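You operate a simulated robot arm through the tools that you are given. There is no shell and no other tool.

You are at the controls of a simulated two-armed robot. One attempt, no reset.

## Task
Fit the insert that the pin card names in the grey base and latch the grey hood on.
Fine: inserts lie in the middle drawer; shut it again. Close both latches. Leave the black hood latched.
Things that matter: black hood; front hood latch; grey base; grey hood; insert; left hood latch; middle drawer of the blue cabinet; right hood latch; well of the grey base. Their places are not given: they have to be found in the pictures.

It is judged by the outcome, as a careful person would: the job done as asked, and still so three seconds after it is handed in. It fails if anything else is knocked over, pushed out of place, dropped, spilled or broken.

## Robot
Two 7-joint arms with two-finger parallel grippers on one trunk that stands fixed in place. Base frame: the origin is at the foot of the trunk, x ahead of it, y to its left, z up. Readings come in m, rad, newtons and seconds.
The left shoulder is at [0.07, 0.163, 1.345], the right one opposite. With the tool pointing down near the work surface each hand reaches from about 0.1 to 0.68 m from the base axis, measured 20 degrees to its own side. Payload 3.43 kg a hand.
Tool frame (each hand has its own): the origin (TCP) lies between the finger pads and is the grasp point; the fingertips stand 0.034 m ahead of it; z points along the fingers, y is the line along which they close. The gripper opens to 0.128 m. The fingers are 0.024 m wide and 0.012 m thick; the gripper's body (0.048 by 0.13 m) begins 0.096 m behind the TCP.
Orientation is told as [roll, pitch, yaw] about the base's x, y, z axes, in that order, counted from this pose: with the fingers straight down and closing along the base's y, the tool's x points along the base's -x, its y along +y and its z along -z.

## Interface
- The arms move only by the tool move_arm. It takes "left_rows", "right_rows" or both (then of equal length, played together; a hand with none holds still); each is a list of rows, each an object of numbers (a shift or turn left out is 0, a gripper value left out holds the last): "ax", "ay", "az": the turn, a rotation vector about the tool's x, y, z in units of 45 degrees (1.0 is 45 degrees); "dx", "dy", "dz": the shift along the tool's x, y, z in units of 250 mm (1.0 is 250 mm); "jaw": the opening, from 0 (shut) to 1 (fully open). In form: [{"ax": .., "ay": .., "az": .., "dx": .., "dy": .., "dz": .., "jaw": ..}, ...]. A call has 1 to 20 rows; each row is the pose to reach, as a shift and turn from the pose commanded when the call began, along the tool's axes at that moment. A call with a number of a shift or a turn outside -1 to 1 is refused whole. A row lasts 0.2 s, in which the tool goes at most 0.05 m and 0.15 rad; a call with a longer step from one row to the next is refused whole, and so is a gripper value outside its range. A pose out of reach is approached as far as the arm can. The call stops where the force on the tool passes 40 N (or 10 N more than at its start, if that is more) or the arm is blocked; 0.2 s more then pass. The fingers move at their own pace (about 0.153 m/s each) and stop on an object; they squeeze with about 31 N. The grip force told is the motor's: it shows also when the fingers shut on nothing. Time passes only in rows, and 0.2 s behind the last, so rows that repeat a pose let the fingers close. The reply holds the time, the measured pose of the TCP, the force on the tool along the base axes, the opening and the grip force, in the units named above and with some noise, with the torque about the TCP (base axes, N m) and any sound that the robot's microphone picked up.
- Cameras (640 x 400 px; columns grow to the right, rows downward): "scene" is now at [0.1119, -0.0504, 1.5536]; the picture's right is [-0.60, -0.80, 0.00], its down [-0.60, 0.45, -0.66] and it looks along [0.53, -0.40, -0.75] (base axes); focal length 329 px, centre (320, 200). "left" rides on the left gripper at [0.076, 0.011, -0.16] in its tool frame; the picture's right is [-0.15, 0.99, 0.00], its down [-0.88, -0.13, -0.46] and it looks along [-0.45, -0.07, 0.89] (tool axes); focal length 234 px, centre (320, 200). "right" rides on the right gripper at [0.076, -0.011, -0.16] in its tool frame; the picture's right is [0.15, 0.99, 0.00], its down [-0.88, 0.13, -0.46] and it looks along [-0.45, 0.07, 0.89] (tool axes); focal length 234 px, centre (320, 200).
- get_image(camera): a new picture of that camera. The clock stands still meanwhile.
- lift_body(by): slides the trunk up (or, below 0, down) by that many m; the arms and the scene camera ride with it, the base frame stays. It gives what a move gives, with no picture.
- aim_head(pan, tilt): turns the head with the scene camera to pan (to the left, within 1.501 rad either way) and tilt (down, from -0.506 to 1.204), counted from straight ahead of the robot. It gives what a move gives.
- locate(camera, pixels): for up to 12 pixels [column, row] of the newest picture of that camera ("zoom" is the newest enlarged one), the place [x, y, z] in the base frame of the surface seen there, good to about 0.002 m. The clock stands still meanwhile.
- zoom(camera, box): a new picture of the part [left, top, right, bottom] of that camera's present view, enlarged. The clock stands still meanwhile.
- hand_in(): hands the job in; it is judged then, once.

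Leave the grippers open and the arms clear of the work at the hand-in unless told otherwise.

The tools are called after "Call:" as name(argument=value, ...) on one line, values as JSON. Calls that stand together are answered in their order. move_arm: Moves the arms, as the interface text tells. Its arguments: {"type":"object","properties":{"left_rows":{"type":"array","items":{"type":"object","properties":{"ax":{"type":"number"},"ay":{"type":"number"},"az":{"type":"number"},"dx":{"type":"number"},"dy":{"type":"number"},"dz":{"type":"number"},"jaw":{"type":"number"}}}},"right_rows":{"type":"array","items":{"type":"object","properties":{"ax":{"type":"number"},"ay":{"type":"number"},"az":{"type":"number"},"dx":{"type":"number"},"dy":{"type":"number"},"dz":{"type":"number"},"jaw":{"type":"number"}}}}},"required":[]} The other tools are called the same way: lift_body (by) moves the trunk up or down; aim_head (pan, tilt) turns the head that bears the scene camera; get_image (camera) takes a picture; locate (camera, pixels) gives the place of the surface under pixels of a picture; zoom (camera, box) takes an enlarged picture of a part of a camera's view; hand_in () hands the job in.

At the start:

```text
time: 0.0
left_tcp_pos: [0.5155, -0.0761, 1.2804]
left_ee_rot: [0.001, 0.001, 0.0]
left_wrist_force: [0.8, 0.3, 0.1]
left_torque: [-0.03, 0.04, -0.02]
left_opening: 0.1284
left_gripper_force: 0.0
right_tcp_pos: [0.385, -0.4617, 1.2357]
right_ee_rot: [0.0, 0.0, 0.001]
right_wrist_force: [0.1, 0.5, -0.7]
right_torque: [0.01, -0.03, -0.01]
right_opening: 0.128
right_gripper_force: 0.0
trunk travel left (down, up): [-0.825, 0.115]
head pan, tilt (commanded): [-0.648, 0.848]
```

scene: 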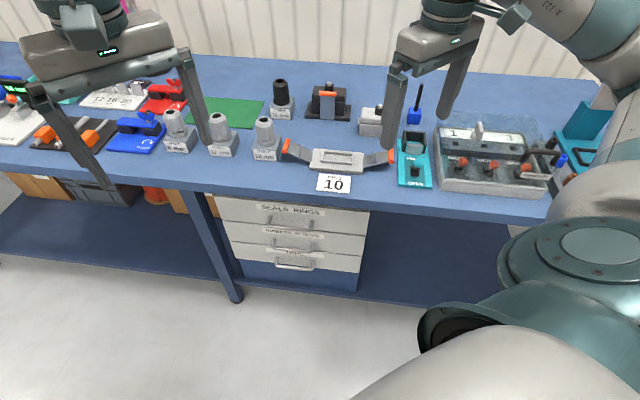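
right: 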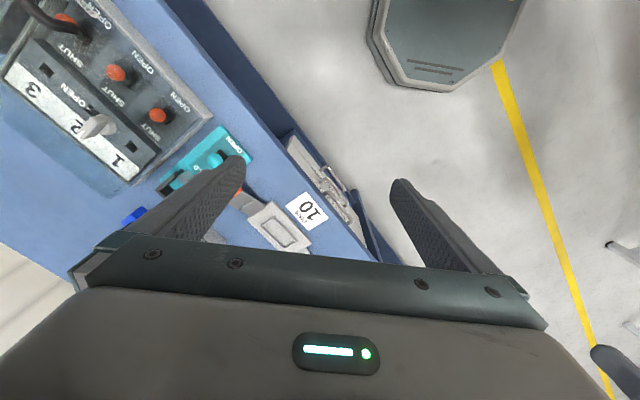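
left: 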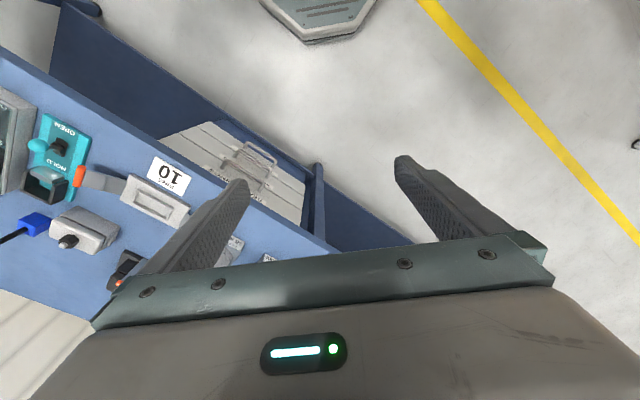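

The pictures show a bench with many items: a card reading "10" near (333,183), a grey piece with orange ends at (338,160), and a cabinet with drawers under the bench. I'll take zooms of the scene to read these in detail.

Call:
zoom(camera="scene", box=[220, 70, 440, 207])

Call:
zoom(camera="scene", box=[0, 60, 220, 197])

Call:
zoom(camera="scene", box=[420, 70, 640, 207])

Call:
zoom(camera="scene", box=[190, 180, 400, 311])

```text
2.91 times, centred on (330, 138) of scene
```

zoom: 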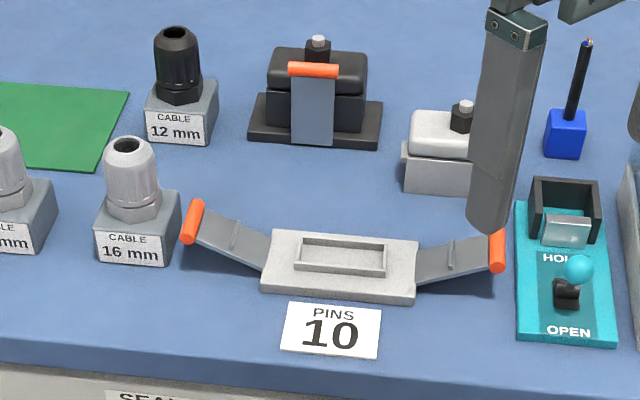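

```text
2.91 times, centred on (110, 128) of scene
```

zoom: 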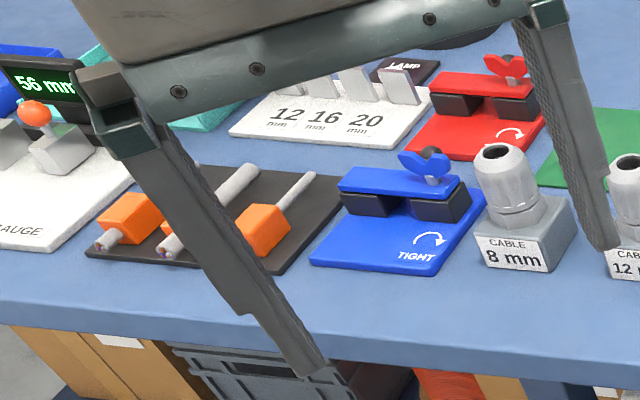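

```text
2.91 times, centred on (530, 138) of scene
```

zoom: 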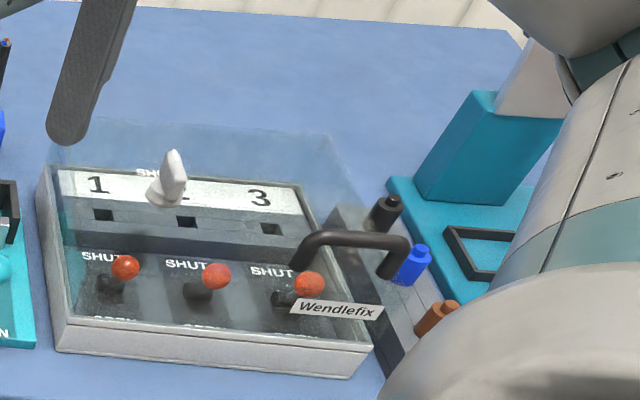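

```text
3.05 times, centred on (295, 246) of scene
```

zoom: 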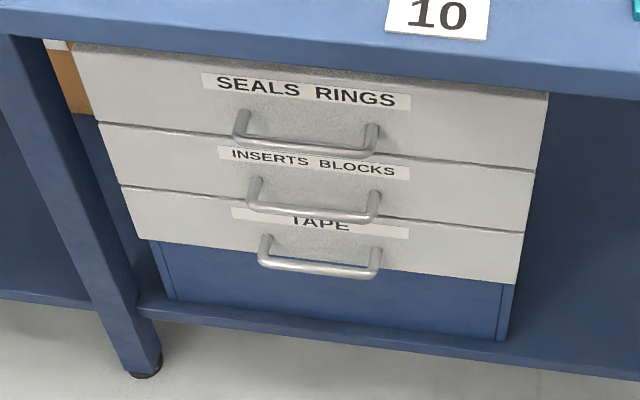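

The grey base at (338,160) has both side latches swung open with orange ends. The black hood at (327,100) is latched by its front lever, and the grey hood is at about (375,120), partly behind the right hand's finger. The drawers read SEALS RINGS, INSERTS BLOCKS and TAPE, so the middle one is INSERTS BLOCKS. Next I'll locate the main points in the scene picture.

Call:
get_image(camera="scene")

Call:
locate(camera="scene", pixels=[[338, 160], [312, 153], [363, 155], [310, 169], [361, 172], [286, 147], [391, 157], [333, 183], [368, 127], [328, 98], [250, 170], [420, 195]])

Call:
locate(camera="scene", pixels=[[223, 197], [370, 211], [232, 242], [363, 254], [276, 247], [313, 250], [294, 250], [292, 236], [200, 187], [500, 215], [100, 175], [294, 268]])

```text
taken
```

scene: 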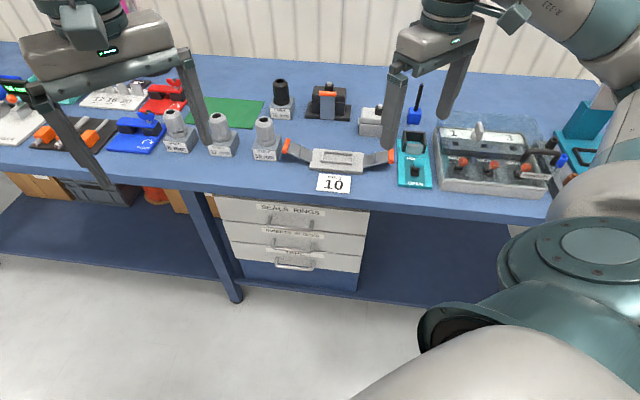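

```text
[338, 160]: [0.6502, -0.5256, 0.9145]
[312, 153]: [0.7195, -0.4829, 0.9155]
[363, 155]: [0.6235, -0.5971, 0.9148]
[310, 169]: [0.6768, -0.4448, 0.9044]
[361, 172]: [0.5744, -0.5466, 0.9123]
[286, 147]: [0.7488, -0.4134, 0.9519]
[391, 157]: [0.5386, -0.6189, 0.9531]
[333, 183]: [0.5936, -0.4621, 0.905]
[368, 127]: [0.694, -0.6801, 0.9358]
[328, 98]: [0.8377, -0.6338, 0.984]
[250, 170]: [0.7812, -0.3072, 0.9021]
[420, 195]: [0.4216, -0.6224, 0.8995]
```

```text
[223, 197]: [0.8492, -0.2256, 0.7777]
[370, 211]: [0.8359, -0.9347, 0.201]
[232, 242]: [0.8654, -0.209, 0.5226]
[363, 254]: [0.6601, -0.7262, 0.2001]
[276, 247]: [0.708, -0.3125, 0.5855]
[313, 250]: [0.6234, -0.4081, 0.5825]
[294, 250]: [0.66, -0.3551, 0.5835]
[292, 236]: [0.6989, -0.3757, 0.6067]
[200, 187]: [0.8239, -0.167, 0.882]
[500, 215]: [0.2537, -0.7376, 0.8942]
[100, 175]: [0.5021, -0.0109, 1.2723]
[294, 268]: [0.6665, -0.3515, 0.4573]
```

The bench's front edge runs along the base's (-0.7,-0.7) direction, so the bench sits at 45° to the robot's right, with its top at z ≈ 0.90. Now I'll zoom in on the grey base, the grey hood and the black hood.

Call:
zoom(camera="scene", box=[275, 130, 405, 211])

Call:
zoom(camera="scene", box=[300, 70, 420, 145])

Call:
zoom(camera="left", box=[0, 90, 340, 303])

Call:
zoom(camera="right", box=[100, 100, 360, 262])

```text
4.92 times, centred on (340, 170) of scene
```

zoom: 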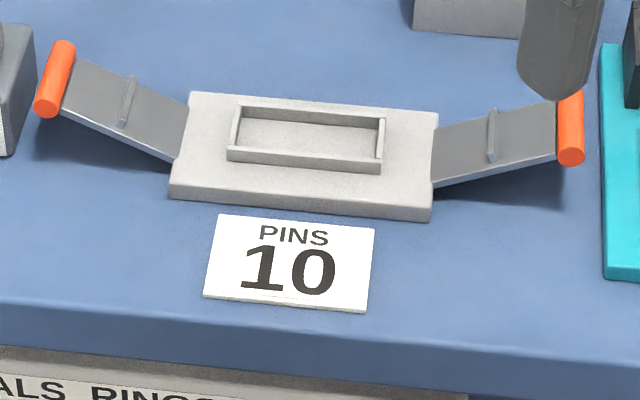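

```text
5.33 times, centred on (360, 108) of scene
```

zoom: 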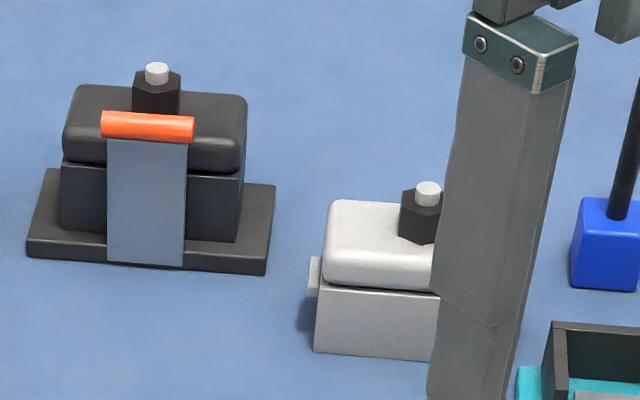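

```text
1.88 times, centred on (170, 196) of left
```

zoom: 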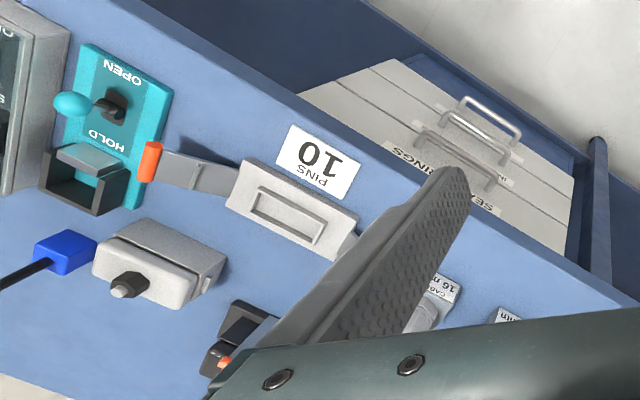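

```text
2.46 times, centred on (230, 181) of right
```

zoom: 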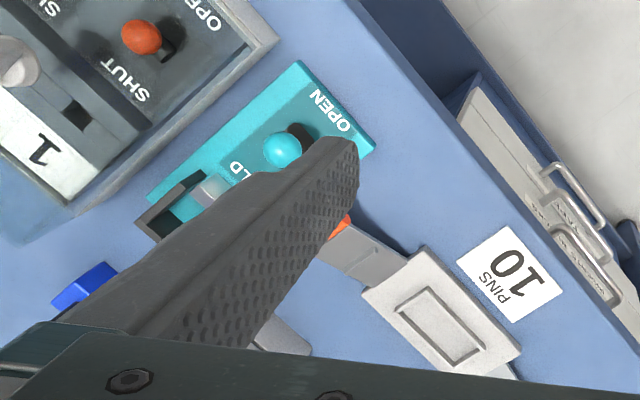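

The grey hood is a lidded block with a hex gland on top and pegs on its short ends, standing behind and to the right of the base. I'll turn the right hand 45° so it lines up with the bench and its wrist camera looks over the bench, then check the picture.

Call:
move_arm(right_rows=[{"az": 0.17}, {"az": 0.34}, {"az": 0.5}, {"az": 0.67}, {"az": 0.84}, {"az": 1.0}])

Call:
get_image(camera="right")

Call:
get_image(camera="scene")

```text
time: 1.4
left_tcp_pos: [0.5165, -0.0768, 1.2803]
left_ee_rot: [-0.001, 0.0, 0.003]
left_wrist_force: [0.2, -0.1, -0.4]
left_torque: [-0.01, -0.01, 0.0]
left_opening: 0.1281
left_gripper_force: 0.1
right_tcp_pos: [0.3852, -0.4618, 1.2357]
right_ee_rot: [0.002, 0.0, -0.789]
right_wrist_force: [-0.3, -0.9, 0.1]
right_torque: [0.02, 0.05, -0.01]
right_opening: 0.1279
right_gripper_force: 0.0
trunk travel left (down, up): [-0.825, 0.115]
head pan, tilt (commanded): [-0.648, 0.848]
```

```text
taken
```

right: 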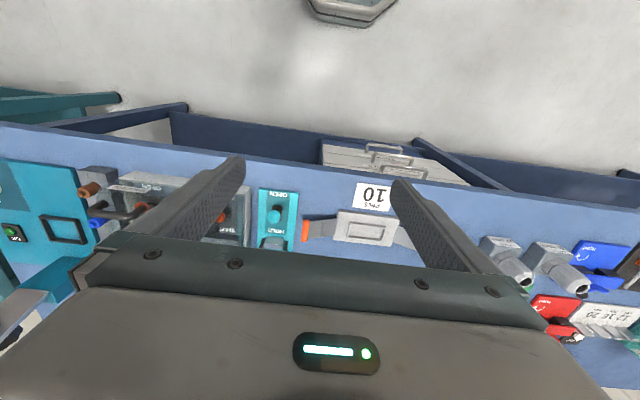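

```text
taken
```

scene: 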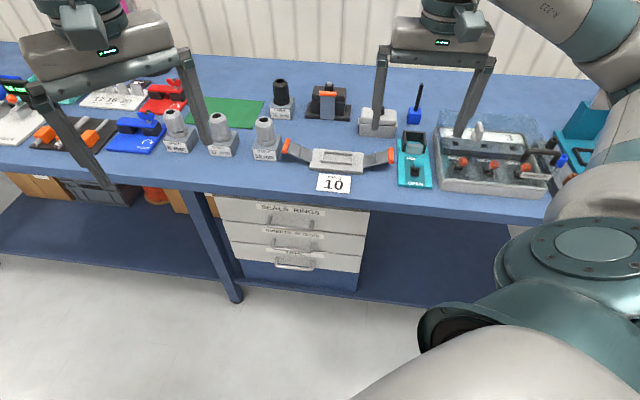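

The wrist camera now sees the bench upside-down, with the front edge at the top. Before lowering the trunk I want to be sure the right arm's elbow is clear of the items at the right end of the bench, so I'll turn the head that way.

Call:
aim_head(pan=-1.3, tilt=0.6)

Call:
get_image(camera="scene")

```text
time: 2.4
left_tcp_pos: [0.5153, -0.0759, 1.2786]
left_ee_rot: [0.001, 0.0, 0.003]
left_wrist_force: [-1.1, 0.1, 0.0]
left_torque: [-0.01, 0.02, 0.0]
left_opening: 0.1283
left_gripper_force: 0.1
right_tcp_pos: [0.385, -0.4607, 1.2346]
right_ee_rot: [0.0, 0.0, -0.784]
right_wrist_force: [-0.5, -1.2, -0.1]
right_torque: [0.01, -0.02, 0.0]
right_opening: 0.1282
right_gripper_force: 0.0
trunk travel left (down, up): [-0.825, 0.115]
head pan, tilt (commanded): [-1.3, 0.6]
```

```text
taken
```

scene: 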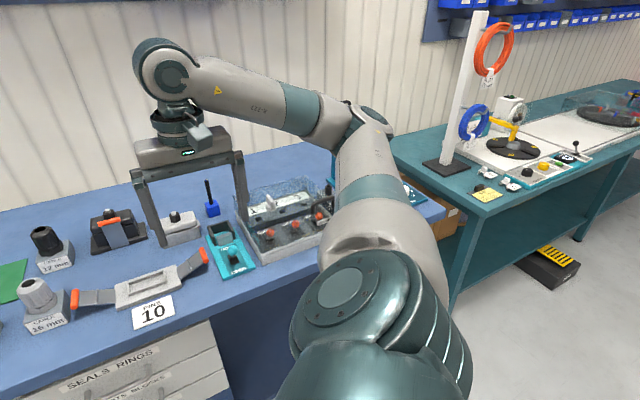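

The right elbow is at about (365,120). I'll locate the elbow, the items beneath it, and the second bench.

Call:
locate(camera="scene", pixels=[[365, 120], [330, 130], [380, 170], [300, 110], [280, 200], [320, 190], [408, 190], [425, 210], [395, 150], [440, 170], [345, 150], [160, 70]])

```text
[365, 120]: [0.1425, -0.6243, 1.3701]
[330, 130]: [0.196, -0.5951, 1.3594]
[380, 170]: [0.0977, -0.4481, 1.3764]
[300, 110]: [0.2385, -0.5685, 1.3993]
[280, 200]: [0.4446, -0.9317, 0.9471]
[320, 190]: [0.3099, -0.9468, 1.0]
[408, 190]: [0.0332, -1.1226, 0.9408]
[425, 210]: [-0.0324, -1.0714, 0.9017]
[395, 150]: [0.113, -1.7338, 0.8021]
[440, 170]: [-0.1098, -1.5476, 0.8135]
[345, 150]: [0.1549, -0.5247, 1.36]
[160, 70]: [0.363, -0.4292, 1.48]
```

The elbow is at about (0.14,-0.62,1.37), off the bench, so lowering the trunk is safe there. I'll work on the drawer with the left arm, since its elbow lies away from the bench. First I draw the right hand back from the bench edge and turn the left hand by 45° to line up with the cabinet.

Call:
move_arm(right_rows=[{"dx": 0.08, "dy": -0.05}, {"dx": 0.16, "dy": -0.1}, {"dx": 0.25, "dy": -0.15}, {"dx": 0.34, "dy": -0.2}, {"dx": 0.42, "dy": -0.25}, {"dx": 0.5, "dy": -0.3}], left_rows=[{"az": 0.17}, {"az": 0.34}, {"az": 0.5}, {"az": 0.67}, {"az": 0.84}, {"az": 1.0}])

Call:
get_image(camera="scene")

```text
time: 3.8
left_tcp_pos: [0.5157, -0.0764, 1.2796]
left_ee_rot: [0.001, -0.002, -0.784]
left_wrist_force: [0.6, 0.3, 0.4]
left_torque: [0.0, -0.01, -0.03]
left_opening: 0.1276
left_gripper_force: 0.1
right_tcp_pos: [0.2591, -0.4444, 1.2473]
right_ee_rot: [0.002, 0.001, -0.785]
right_wrist_force: [0.1, 0.4, 0.0]
right_torque: [-0.01, -0.01, 0.04]
right_opening: 0.1279
right_gripper_force: 0.1
right hand out of reach, approached as far as the arm can: row 5, 6
trunk travel left (down, up): [-0.825, 0.115]
head pan, tilt (commanded): [-1.3, 0.6]
```

```text
taken
```

scene: 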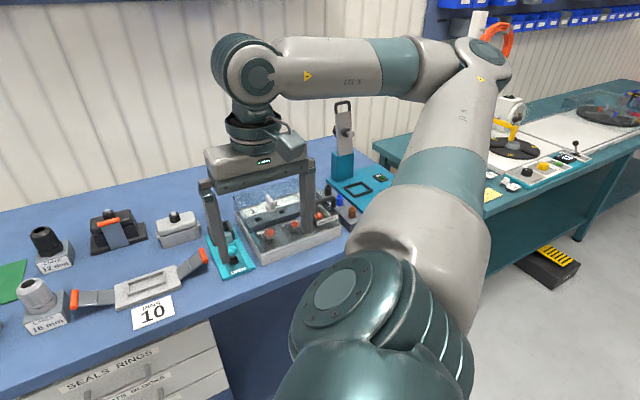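

The right hand has moved back as far as it could, and the grey hood at (180,230) is now unobstructed. I'll zoom on the hood and base from this view.

Call:
zoom(camera="scene", box=[60, 190, 220, 290])

Call:
zoom(camera="scene", box=[140, 200, 212, 245])

```text
4.00 times, centred on (140, 240) of scene
```

zoom: 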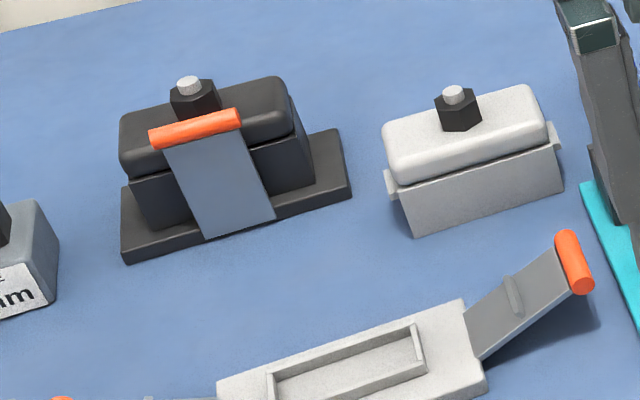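

```text
8.89 times, centred on (176, 222) of scene
```

zoom: 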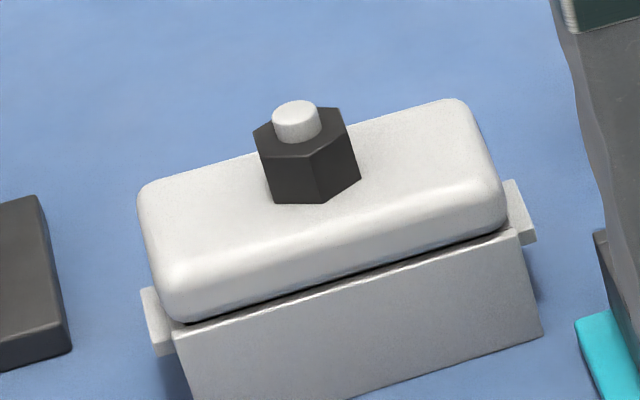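

The hood stands upright with small lugs at both short ends and a gland in the middle of its lid. I'll locate points on it in this zoom.

Call:
locate(camera="zoom", pixels=[[295, 118], [295, 185], [165, 200], [440, 115], [180, 300], [490, 215], [155, 320], [525, 210], [180, 340], [520, 250], [200, 395], [535, 335]])

```text
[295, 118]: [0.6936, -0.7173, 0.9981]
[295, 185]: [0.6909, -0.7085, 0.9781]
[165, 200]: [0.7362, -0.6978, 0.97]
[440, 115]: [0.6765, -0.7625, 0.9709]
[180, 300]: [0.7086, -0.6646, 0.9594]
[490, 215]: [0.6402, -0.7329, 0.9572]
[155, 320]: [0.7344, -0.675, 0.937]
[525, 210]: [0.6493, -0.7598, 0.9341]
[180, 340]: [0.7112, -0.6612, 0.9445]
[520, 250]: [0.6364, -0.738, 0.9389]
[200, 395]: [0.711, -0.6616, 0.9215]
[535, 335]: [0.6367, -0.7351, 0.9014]
```

The hood's front face is parallel to the bench edge and its centre is at about (0.695,-0.72). Next I'll locate the base, well and latches in a closer zoom.

Call:
zoom(camera="scene", box=[64, 240, 214, 334])

```text
4.26 times, centred on (139, 287) of scene
```

zoom: 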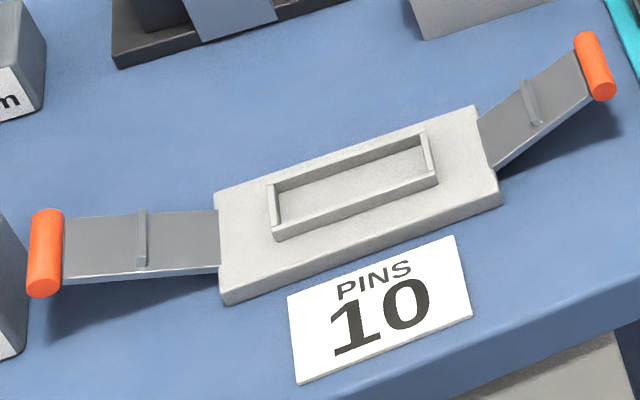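

Call:
locate(camera="zoom", pixels=[[222, 198], [474, 112], [497, 195], [228, 290], [271, 186], [424, 134], [435, 180], [277, 237], [350, 185], [46, 245], [595, 66], [141, 240]])

Call:
locate(camera="zoom", pixels=[[47, 215], [43, 288], [585, 40], [605, 92], [215, 240], [482, 140], [531, 105], [225, 245], [355, 208], [345, 165], [380, 300], [70, 250]])

```text
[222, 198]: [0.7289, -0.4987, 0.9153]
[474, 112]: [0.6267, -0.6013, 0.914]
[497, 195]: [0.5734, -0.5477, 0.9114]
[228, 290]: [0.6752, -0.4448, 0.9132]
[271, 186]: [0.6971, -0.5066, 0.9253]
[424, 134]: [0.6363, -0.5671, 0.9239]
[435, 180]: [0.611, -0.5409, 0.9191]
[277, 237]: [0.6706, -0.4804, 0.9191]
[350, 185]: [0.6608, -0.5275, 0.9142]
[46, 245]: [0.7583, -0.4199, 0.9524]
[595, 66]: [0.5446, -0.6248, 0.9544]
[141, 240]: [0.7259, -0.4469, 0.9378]
```

```text
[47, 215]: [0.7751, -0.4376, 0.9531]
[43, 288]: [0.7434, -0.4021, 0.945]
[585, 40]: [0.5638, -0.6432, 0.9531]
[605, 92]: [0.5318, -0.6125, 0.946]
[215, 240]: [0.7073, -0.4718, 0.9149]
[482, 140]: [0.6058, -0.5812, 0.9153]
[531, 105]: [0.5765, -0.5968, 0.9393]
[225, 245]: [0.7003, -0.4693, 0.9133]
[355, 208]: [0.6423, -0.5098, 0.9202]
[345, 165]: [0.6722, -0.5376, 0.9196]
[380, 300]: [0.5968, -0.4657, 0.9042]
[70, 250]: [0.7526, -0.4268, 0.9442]
```

The base plate spans u 0.793–0.868 and v 0.018–0.163 (u is depth into the bench, v is leftward along it), with its top at z 0.914. The well rim's centre is at u≈0.832, v≈0.092, and the orange latch ends stand at z≈0.953. Before lowering the trunk I check where the right elbow and forearm are now.

Call:
get_image(camera="scene")

Call:
locate(camera="scene", pixels=[[490, 60], [440, 70], [300, 80], [250, 75], [460, 130], [250, 130], [235, 160], [360, 70]])

```text
taken
```

scene: 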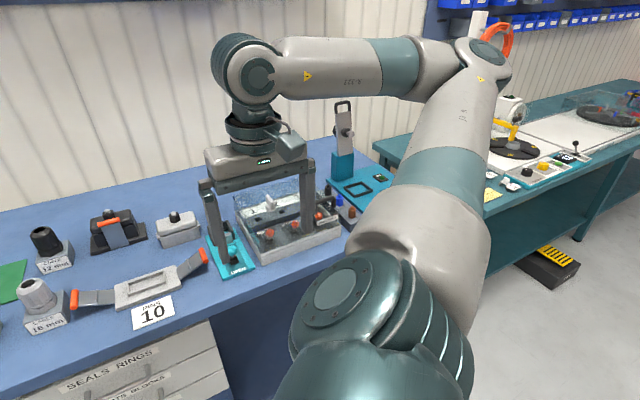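

```text
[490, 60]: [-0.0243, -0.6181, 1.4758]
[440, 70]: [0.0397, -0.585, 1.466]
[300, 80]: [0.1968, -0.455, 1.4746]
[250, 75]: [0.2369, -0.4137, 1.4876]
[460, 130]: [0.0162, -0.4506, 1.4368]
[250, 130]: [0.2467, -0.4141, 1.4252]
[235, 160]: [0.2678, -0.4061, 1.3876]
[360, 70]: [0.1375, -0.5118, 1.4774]
```

The elbow is at about (-0.02,-0.63,1.45), clear of both benches. I'll lower the trunk 0.45 m and aim the head at the drawers.

Call:
lift_body(by=-0.45)

Call:
aim_head(pan=-0.6, tilt=0.65)

Call:
get_image(camera="scene")

```text
refused: -0.45 is not a number from -0.4 to 0.4
```

```text
time: 4.9
left_tcp_pos: [0.5153, -0.0768, 1.2809]
left_ee_rot: [-0.001, -0.001, -0.781]
left_wrist_force: [0.0, -0.5, 0.2]
left_torque: [-0.02, 0.01, 0.0]
left_opening: 0.1278
left_gripper_force: 0.0
right_tcp_pos: [0.259, -0.4441, 1.2469]
right_ee_rot: [0.0, 0.002, -0.785]
right_wrist_force: [-1.1, -0.7, 0.0]
right_torque: [-0.01, 0.01, 0.02]
right_opening: 0.128
right_gripper_force: 0.1
trunk travel left (down, up): [-0.825, 0.115]
head pan, tilt (commanded): [-0.6, 0.649]
```

```text
taken
```

scene: 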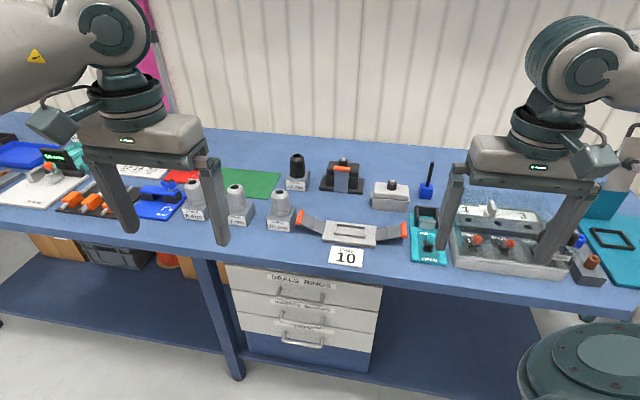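

The trunk moves at most 0.4 m a call, so I'll lower it 0.4 m. Both hands are in front of the bench edge (u ≈ 0.42 and 0.50, against 0.70 for the edge).

Call:
lift_body(by=-0.4)

Call:
get_image(camera="scene")

```text
time: 8.7
left_tcp_pos: [0.5154, -0.076, 0.8793]
left_ee_rot: [-0.001, 0.001, -0.783]
left_wrist_force: [-0.6, -0.2, -0.5]
left_torque: [0.03, 0.0, 0.0]
left_opening: 0.1278
left_gripper_force: 0.1
right_tcp_pos: [0.2598, -0.4447, 0.8474]
right_ee_rot: [-0.001, 0.0, -0.785]
right_wrist_force: [-0.7, -0.2, -0.2]
right_torque: [0.0, 0.0, -0.02]
right_opening: 0.1281
right_gripper_force: 0.1
trunk travel left (down, up): [-0.425, 0.515]
head pan, tilt (commanded): [-0.6, 0.649]
```

```text
taken
```

scene: 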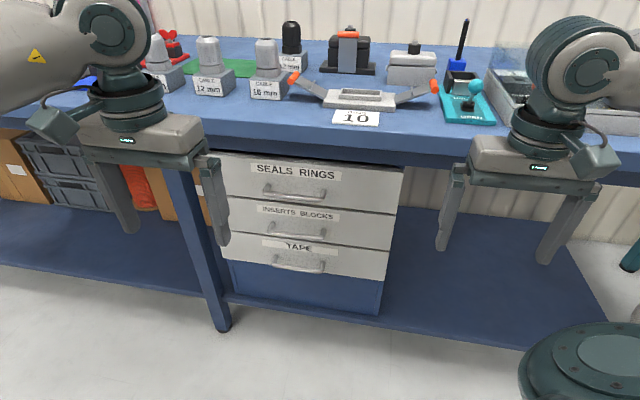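

The drawers are in plain view now. I'll zoom on them and measure the middle handle.

Call:
zoom(camera="scene", box=[210, 140, 410, 265])

Call:
locate(camera="zoom", pixels=[[190, 300], [280, 310], [366, 315], [270, 275], [30, 190], [590, 270], [50, 290], [580, 350], [170, 168], [370, 180], [300, 410], [40, 60]])

```text
3.20 times, centred on (310, 202) of scene
```

zoom: 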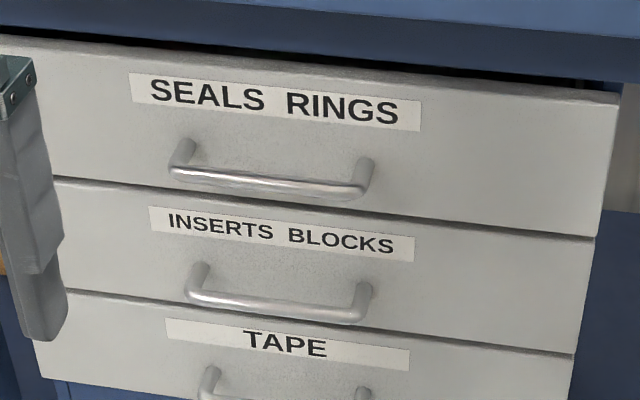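

```text
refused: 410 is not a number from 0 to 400
```

Call:
locate(camera="zoom", pixels=[[190, 297], [275, 308], [362, 314], [200, 272], [364, 292], [280, 285], [75, 190], [590, 250], [85, 285], [572, 345], [170, 170], [365, 190]])

Call:
locate(camera="zoom", pixels=[[300, 30], [300, 70], [300, 130], [280, 225], [280, 345], [615, 110], [205, 380], [600, 160], [20, 30], [270, 183], [275, 302], [275, 313]])

```text
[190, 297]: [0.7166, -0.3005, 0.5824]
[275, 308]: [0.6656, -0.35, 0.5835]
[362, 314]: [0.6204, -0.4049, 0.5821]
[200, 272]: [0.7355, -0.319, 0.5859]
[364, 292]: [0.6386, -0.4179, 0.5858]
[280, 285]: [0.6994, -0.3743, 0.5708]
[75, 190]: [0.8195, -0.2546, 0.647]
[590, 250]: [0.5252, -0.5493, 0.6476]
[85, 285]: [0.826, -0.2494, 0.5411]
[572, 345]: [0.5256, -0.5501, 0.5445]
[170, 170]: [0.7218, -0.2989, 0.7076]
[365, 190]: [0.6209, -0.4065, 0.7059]
```

```text
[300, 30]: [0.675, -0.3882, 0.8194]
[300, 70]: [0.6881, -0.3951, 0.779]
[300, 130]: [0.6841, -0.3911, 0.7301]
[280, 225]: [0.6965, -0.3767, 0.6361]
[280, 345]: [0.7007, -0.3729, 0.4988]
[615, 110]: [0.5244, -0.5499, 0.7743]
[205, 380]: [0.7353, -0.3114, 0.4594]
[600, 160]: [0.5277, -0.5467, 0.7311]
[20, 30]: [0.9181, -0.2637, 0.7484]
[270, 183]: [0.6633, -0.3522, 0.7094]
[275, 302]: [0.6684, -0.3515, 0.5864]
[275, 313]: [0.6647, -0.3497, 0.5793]
```

The middle handle's bar is at u≈0.722, v 0.15–0.295, z≈0.583, about 0.037 m in front of the drawer face (u=0.759). I'll swing the left hand halfway towards a horizontal, forward-pointing pose with vertical closing, moving it towards the handle at the same time with the jaw partly closed.

Call:
move_arm(left_rows=[{"ax": -0.11, "ay": -0.11, "az": 0.11, "dx": -0.08, "dy": -0.02, "dz": 0.08, "jaw": 0.5}, {"ax": -0.22, "ay": -0.22, "az": 0.22, "dx": -0.16, "dy": -0.04, "dz": 0.16}, {"ax": -0.33, "ay": -0.33, "az": 0.33, "dx": -0.24, "dy": -0.06, "dz": 0.24}, {"ax": -0.44, "ay": -0.44, "az": 0.44, "dx": -0.32, "dy": -0.08, "dz": 0.32}, {"ax": -0.55, "ay": -0.55, "az": 0.55, "dx": -0.4, "dy": -0.1, "dz": 0.4}, {"ax": -0.66, "ay": -0.66, "az": 0.66, "dx": -0.48, "dy": -0.12, "dz": 0.48}, {"ax": -0.77, "ay": -0.77, "az": 0.77, "dx": -0.48, "dy": -0.16, "dz": 0.6}])

Call:
get_image(camera="scene")

Call:
get_image(camera="left")

```text
time: 10.3
left_tcp_pos: [0.5728, -0.1886, 0.73]
left_ee_rot: [0.788, -0.34, -1.57]
left_wrist_force: [0.5, 0.0, -0.9]
left_torque: [0.02, -0.02, -0.02]
left_opening: 0.0638
left_gripper_force: 0.1
right_tcp_pos: [0.2593, -0.4458, 0.8469]
right_ee_rot: [0.001, 0.003, -0.784]
right_wrist_force: [-0.2, -0.3, -0.6]
right_torque: [0.01, -0.01, 0.01]
right_opening: 0.1281
right_gripper_force: 0.2
trunk travel left (down, up): [-0.425, 0.515]
head pan, tilt (commanded): [-0.6, 0.649]
```

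```text
taken
```

scene: 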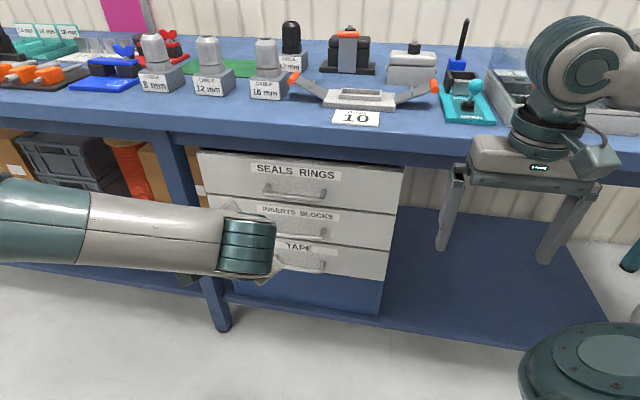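

```text
taken
```

left: 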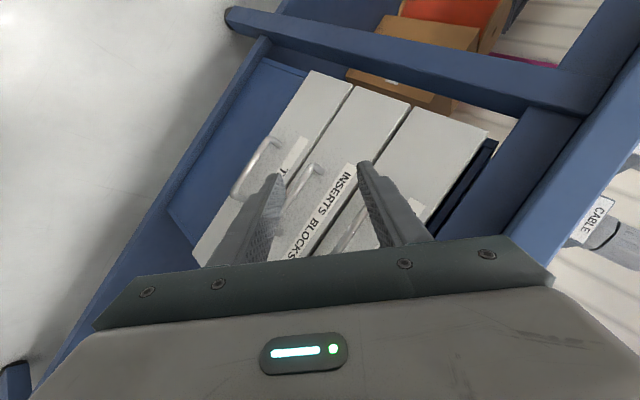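

That worked: the left TCP is at u≈0.54, v≈0.27, z=0.73. Now I'll finish the turn and go to the pre-grasp point in front of the middle handle (u=0.62, v=0.223, z=0.583).

Call:
move_arm(left_rows=[{"ax": -0.11, "ay": -0.11, "az": 0.11, "dx": -0.02, "dy": -0.06, "dz": 0.08, "jaw": 0.5}, {"ax": -0.22, "ay": -0.22, "az": 0.22, "dx": -0.04, "dy": -0.12, "dz": 0.16}, {"ax": -0.33, "ay": -0.33, "az": 0.33, "dx": -0.06, "dy": -0.18, "dz": 0.24}, {"ax": -0.44, "ay": -0.44, "az": 0.44, "dx": -0.09, "dy": -0.24, "dz": 0.32}, {"ax": -0.55, "ay": -0.55, "az": 0.55, "dx": -0.11, "dy": -0.3, "dz": 0.4}, {"ax": -0.66, "ay": -0.66, "az": 0.66, "dx": -0.13, "dy": -0.36, "dz": 0.48}, {"ax": -0.77, "ay": -0.77, "az": 0.77, "dx": -0.154, "dy": -0.414, "dz": 0.546}])

Call:
get_image(camera="scene")

Call:
get_image(camera="left")

```text
time: 11.9
left_tcp_pos: [0.5843, -0.2349, 0.6669]
left_ee_rot: [1.195, -0.25, -1.978]
left_wrist_force: [0.1, -0.3, -0.3]
left_torque: [-0.04, -0.01, 0.03]
left_opening: 0.064
left_gripper_force: 0.0
left hand out of reach, approached as far as the arm can: row 4, 5, 6, 7
right_tcp_pos: [0.261, -0.4443, 0.8475]
right_ee_rot: [-0.001, 0.003, -0.786]
right_wrist_force: [0.8, 0.4, 0.5]
right_torque: [-0.01, -0.03, 0.01]
right_opening: 0.128
right_gripper_force: 0.0
trunk travel left (down, up): [-0.425, 0.515]
head pan, tilt (commanded): [-0.6, 0.649]
```

```text
taken
```

scene: 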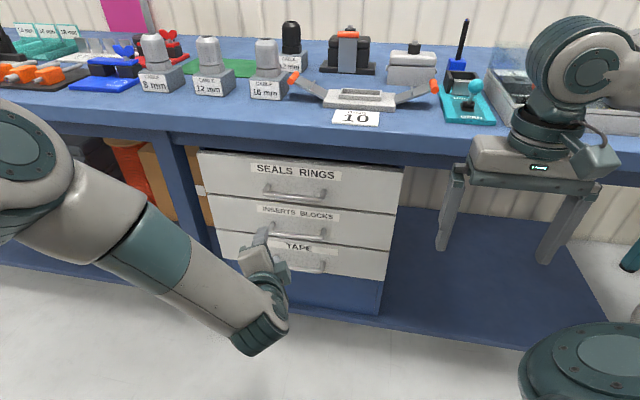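

```text
taken
```

left: 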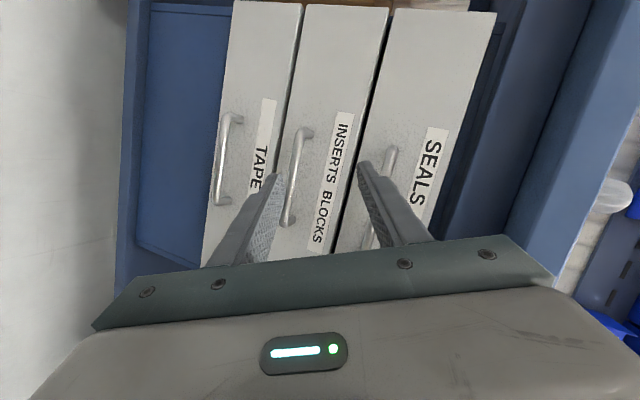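

The left hand stopped short at (0.584,-0.235,0.667), pointing mostly forward but still about 20° down and 16° to the left; it looks like a wrist limit. I'll lower the trunk another 0.2 m so the forearm lies flatter, then finish the turn.

Call:
lift_body(by=-0.2)

Call:
move_arm(left_rows=[{}, {}])

Call:
get_image(camera="scene")

```text
time: 14.1
left_tcp_pos: [0.5832, -0.2333, 0.4662]
left_ee_rot: [1.197, -0.254, -1.977]
left_wrist_force: [0.1, 0.2, 0.5]
left_torque: [0.0, 0.0, -0.03]
left_opening: 0.064
left_gripper_force: 0.1
right_tcp_pos: [0.2587, -0.4455, 0.6475]
right_ee_rot: [0.001, 0.001, -0.786]
right_wrist_force: [0.7, 0.1, -0.3]
right_torque: [-0.01, 0.01, 0.02]
right_opening: 0.1279
right_gripper_force: 0.1
trunk travel left (down, up): [-0.225, 0.715]
head pan, tilt (commanded): [-0.6, 0.649]
```

```text
time: 14.7
left_tcp_pos: [0.5835, -0.2341, 0.4657]
left_ee_rot: [1.197, -0.254, -1.977]
left_wrist_force: [0.3, -0.2, -0.3]
left_torque: [0.01, 0.02, 0.01]
left_opening: 0.0641
left_gripper_force: 0.0
right_tcp_pos: [0.2604, -0.4437, 0.6485]
right_ee_rot: [0.0, 0.002, -0.787]
right_wrist_force: [0.9, -0.7, -0.2]
right_torque: [0.0, 0.02, -0.03]
right_opening: 0.1278
right_gripper_force: 0.0
trunk travel left (down, up): [-0.225, 0.715]
head pan, tilt (commanded): [-0.6, 0.649]
```

```text
taken
```

scene: 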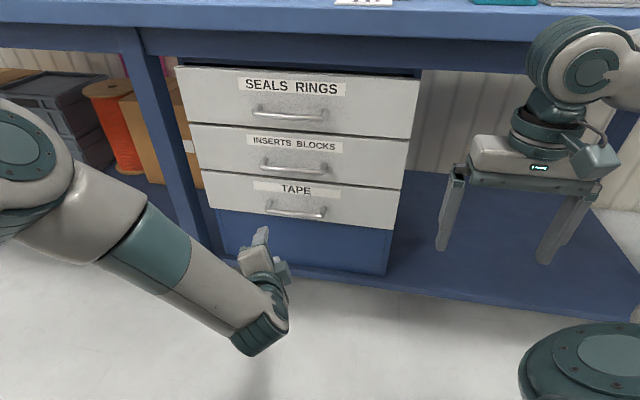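

The empty move shows the commanded pose is where the hand actually stands. I'll raise the left hand first to z≈0.583 in front of the handle, still at u≈0.60.

Call:
move_arm(left_rows=[{"dx": -0.08, "dy": 0.136, "dz": -0.04}, {"dx": -0.155, "dy": 0.272, "dz": -0.08}, {"dx": -0.23, "dy": 0.408, "dz": -0.121}])

Call:
move_arm(left_rows=[{"ax": -0.1, "ay": -0.1, "az": 0.1}, {"ax": -0.2, "ay": -0.2, "az": 0.2}, {"ax": -0.3, "ay": -0.3, "az": 0.3}, {"ax": -0.411, "ay": -0.415, "az": 0.4}])

Call:
get_image(camera="scene")

Call:
get_image(camera="left")

```text
time: 15.5
left_tcp_pos: [0.5812, -0.2644, 0.5829]
left_ee_rot: [1.196, -0.251, -1.977]
left_wrist_force: [0.4, 0.1, -0.2]
left_torque: [0.02, 0.0, 0.0]
left_opening: 0.0643
left_gripper_force: 0.1
right_tcp_pos: [0.2601, -0.4445, 0.6462]
right_ee_rot: [0.0, 0.0, -0.787]
right_wrist_force: [0.3, 0.1, 0.0]
right_torque: [0.0, -0.02, 0.02]
right_opening: 0.1277
right_gripper_force: 0.1
trunk travel left (down, up): [-0.225, 0.715]
head pan, tilt (commanded): [-0.6, 0.649]
```

```text
time: 16.5
left_tcp_pos: [0.581, -0.2648, 0.5832]
left_ee_rot: [1.299, -0.204, -2.079]
left_wrist_force: [0.1, 0.5, 0.1]
left_torque: [0.01, 0.0, 0.01]
left_opening: 0.0641
left_gripper_force: 0.1
left hand out of reach, approached as far as the arm can: row 2, 3, 4
right_tcp_pos: [0.2586, -0.4446, 0.6474]
right_ee_rot: [0.0, 0.002, -0.785]
right_wrist_force: [-0.3, -1.0, -0.4]
right_torque: [-0.01, -0.03, -0.01]
right_opening: 0.1283
right_gripper_force: 0.1
trunk travel left (down, up): [-0.225, 0.715]
head pan, tilt (commanded): [-0.6, 0.649]
```

```text
taken
```

scene: 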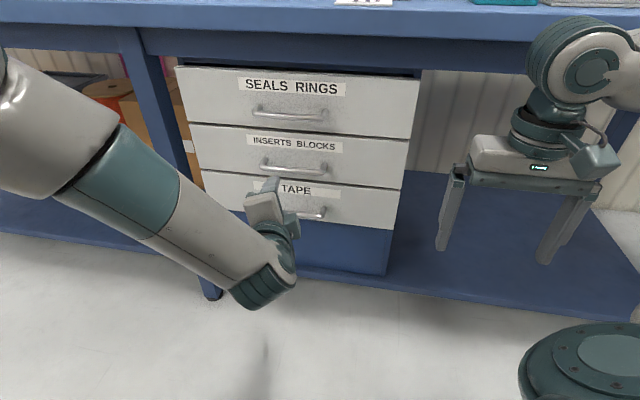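

```text
taken
```

left: 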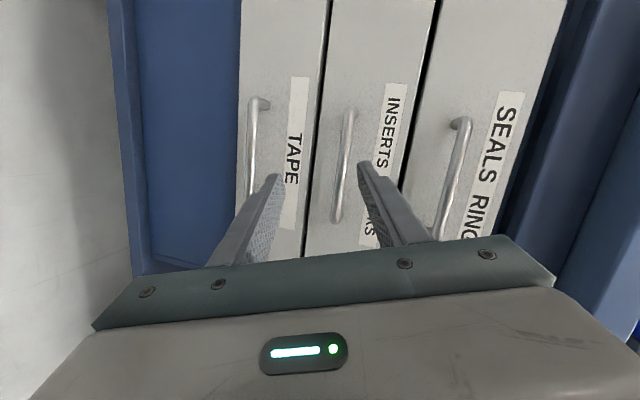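

The hand is now within about 24° of straight on and the middle handle's bar lies between the fingers in the wrist view, which is good enough to grip. I'll advance about 0.105 m so the bar sits inside the finger pads.

Call:
move_arm(left_rows=[{"dx": -0.03, "dy": 0.025, "dz": 0.1}, {"dx": -0.06, "dy": 0.05, "dz": 0.2}, {"dx": -0.09, "dy": 0.075, "dz": 0.3}, {"dx": -0.1155, "dy": 0.101, "dz": 0.39}])

Call:
get_image(camera="scene")

Call:
get_image(camera="left")

```text
time: 17.5
left_tcp_pos: [0.6553, -0.3387, 0.5857]
left_ee_rot: [1.298, -0.202, -2.079]
left_wrist_force: [0.2, -0.9, 0.2]
left_torque: [0.0, -0.03, 0.02]
left_opening: 0.064
left_gripper_force: 0.0
right_tcp_pos: [0.2593, -0.4439, 0.6469]
right_ee_rot: [-0.001, 0.001, -0.785]
right_wrist_force: [0.6, 0.4, 0.6]
right_torque: [0.0, -0.02, 0.01]
right_opening: 0.1282
right_gripper_force: 0.1
trunk travel left (down, up): [-0.225, 0.715]
head pan, tilt (commanded): [-0.6, 0.649]
```

```text
taken
```

scene: 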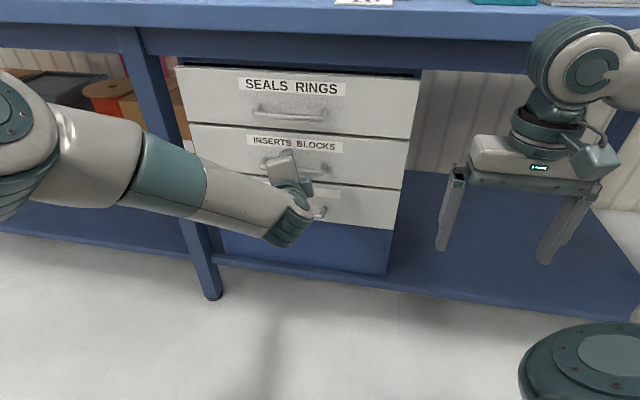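

```text
taken
```

left: 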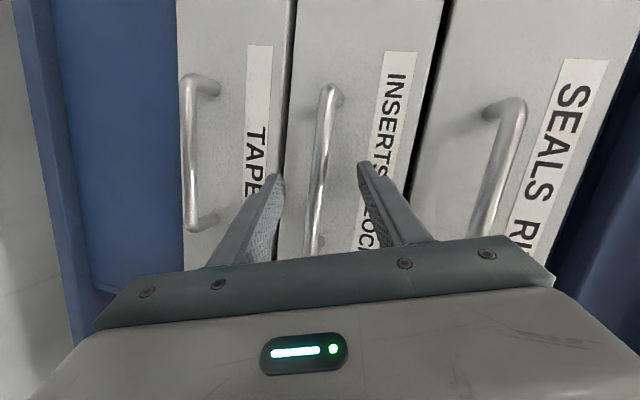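

The bar of the INSERTS handle lies between the two fingers. I'll close the jaw on it.

Call:
move_arm(left_rows=[{"jaw": 0.3}, {"jaw": 0.15}, {"jaw": 0.0}, {"jaw": 0.0}, {"jaw": 0.0}])

Call:
get_image(camera="left")

```text
time: 18.7
left_tcp_pos: [0.6542, -0.3399, 0.5838]
left_ee_rot: [1.294, -0.203, -2.078]
left_wrist_force: [-5.5, 5.8, -14.1]
left_torque: [1.16, -0.73, -0.43]
left_opening: 0.0203
left_gripper_force: 45.5
right_tcp_pos: [0.261, -0.4442, 0.6477]
right_ee_rot: [-0.001, 0.004, -0.786]
right_wrist_force: [-0.1, 0.4, 0.1]
right_torque: [0.02, 0.01, -0.02]
right_opening: 0.1283
right_gripper_force: 0.1
trunk travel left (down, up): [-0.225, 0.715]
head pan, tilt (commanded): [-0.6, 0.649]
```

```text
taken
```

left: 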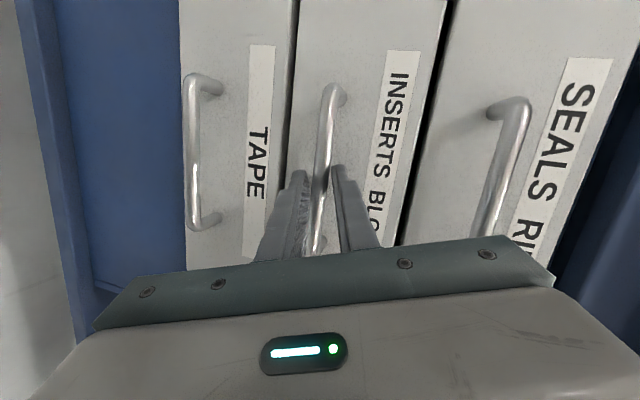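

The handle is gripped (opening 0.020, force 45 N). I'll pull the drawer straight out (-u) by 0.1 m first.

Call:
move_arm(left_rows=[{"dx": 0.021, "dy": -0.016, "dz": -0.075, "jaw": 0.0}, {"dx": 0.043, "dy": -0.033, "dz": -0.15}, {"dx": 0.064, "dy": -0.049, "dz": -0.226}, {"dx": 0.085, "dy": -0.065, "dz": -0.3}, {"dx": 0.107, "dy": -0.082, "dz": -0.376}])

Call:
get_image(camera="scene")

```text
time: 19.9
left_tcp_pos: [0.5844, -0.2696, 0.5851]
left_ee_rot: [1.294, -0.204, -2.078]
left_wrist_force: [-4.1, -1.6, -19.8]
left_torque: [1.13, -0.5, -0.75]
left_opening: 0.0203
left_gripper_force: 45.9
right_tcp_pos: [0.2611, -0.4444, 0.6461]
right_ee_rot: [0.0, 0.003, -0.786]
right_wrist_force: [-0.2, -0.2, 0.2]
right_torque: [-0.03, 0.04, 0.03]
right_opening: 0.1281
right_gripper_force: 0.1
trunk travel left (down, up): [-0.225, 0.715]
head pan, tilt (commanded): [-0.6, 0.649]
```

```text
taken
```

scene: 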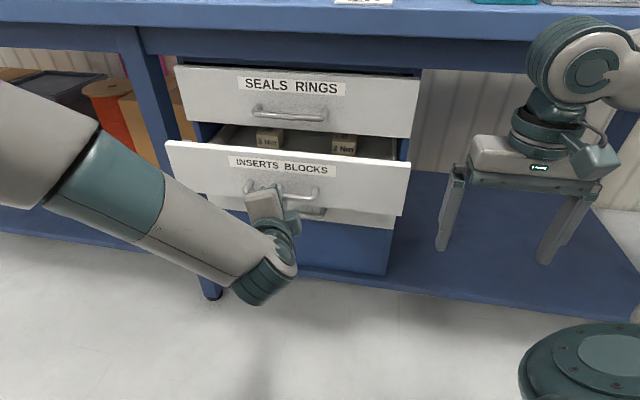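

The drawer has come out 0.1 m, showing tan blocks labelled in Nm. I'll pull another 0.1 m.

Call:
move_arm(left_rows=[{"dx": 0.021, "dy": -0.016, "dz": -0.075, "jaw": 0.0}, {"dx": 0.043, "dy": -0.033, "dz": -0.15}, {"dx": 0.064, "dy": -0.049, "dz": -0.226}, {"dx": 0.085, "dy": -0.065, "dz": -0.3}, {"dx": 0.107, "dy": -0.082, "dz": -0.376}])

Call:
get_image(camera="scene")

```text
time: 21.1
left_tcp_pos: [0.5135, -0.1973, 0.5842]
left_ee_rot: [1.293, -0.202, -2.082]
left_wrist_force: [-5.0, -3.0, -27.8]
left_torque: [1.34, -0.58, 0.32]
left_opening: 0.0206
left_gripper_force: 44.8
right_tcp_pos: [0.261, -0.4451, 0.6462]
right_ee_rot: [0.001, 0.002, -0.785]
right_wrist_force: [0.1, 1.0, 0.1]
right_torque: [-0.03, 0.0, 0.01]
right_opening: 0.1281
right_gripper_force: 0.0
trunk travel left (down, up): [-0.225, 0.715]
head pan, tilt (commanded): [-0.6, 0.649]
```

```text
taken
```

scene: 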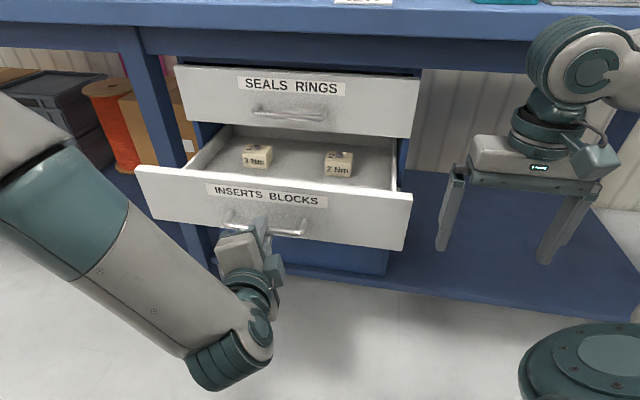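

The drawer is 0.2 m out, with two blocks (3 Nm and 2 Nm) visible. I'll zoom in to look for the inserts.

Call:
zoom(camera="scene", box=[130, 110, 420, 260])

Call:
get_image(camera="right")

```text
2.21 times, centred on (275, 185) of scene
```

zoom: 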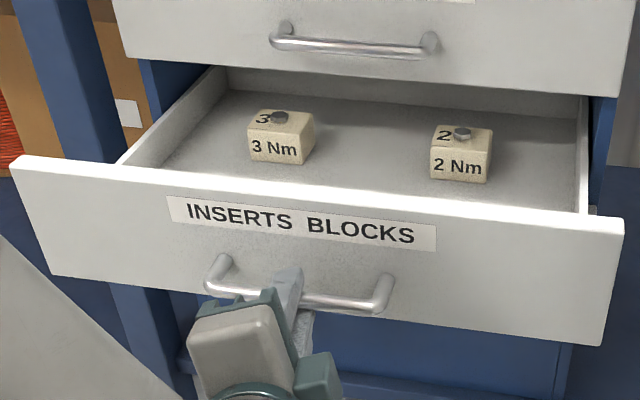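

```text
taken
```

right: 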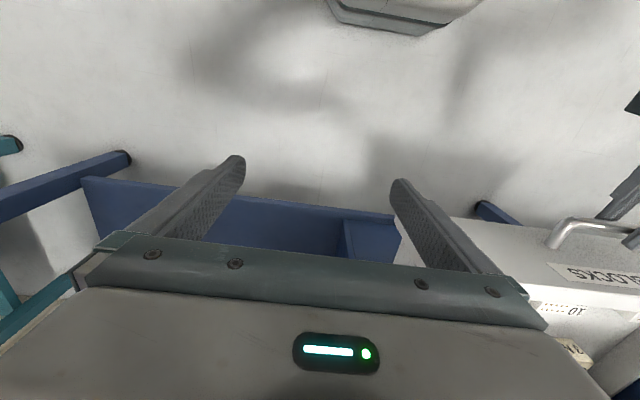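

Something marked "10" is just visible behind the drawer's front in the right wrist picture. I'll pull the drawer 0.05 m more to get room.

Call:
move_arm(left_rows=[{"dx": 0.013, "dy": -0.012, "dz": -0.047, "jaw": 0.0}, {"dx": 0.027, "dy": -0.024, "dz": -0.094}, {"dx": 0.04, "dy": -0.036, "dz": -0.141}, {"dx": 0.054, "dy": -0.045, "dz": -0.188}])

Call:
get_image(camera="right")

Call:
get_image(camera="scene")

```text
time: 22.1
left_tcp_pos: [0.4787, -0.1628, 0.5839]
left_ee_rot: [1.294, -0.202, -2.079]
left_wrist_force: [-1.9, 0.5, -22.0]
left_torque: [1.09, -0.34, -1.13]
left_opening: 0.0206
left_gripper_force: 44.6
right_tcp_pos: [0.2604, -0.4444, 0.6468]
right_ee_rot: [0.0, 0.001, -0.786]
right_wrist_force: [0.4, -0.2, 0.5]
right_torque: [0.01, -0.01, 0.0]
right_opening: 0.1282
right_gripper_force: 0.0
trunk travel left (down, up): [-0.225, 0.715]
head pan, tilt (commanded): [-0.6, 0.649]
```

```text
taken
```

right: 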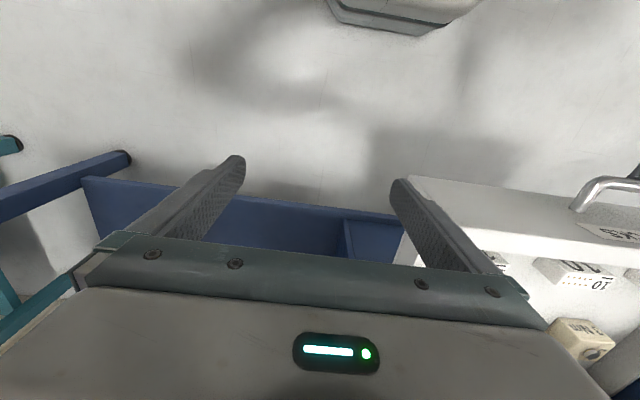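

```text
taken
```

scene: 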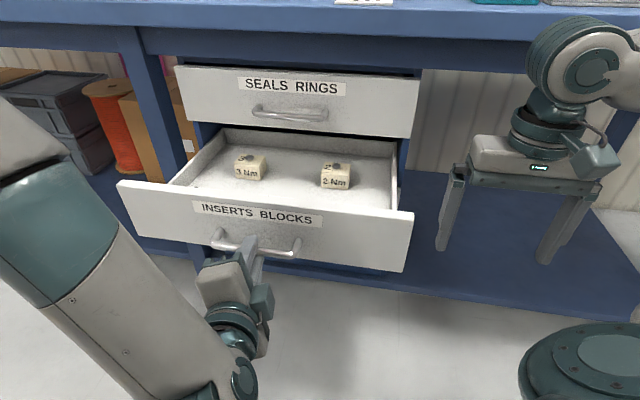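

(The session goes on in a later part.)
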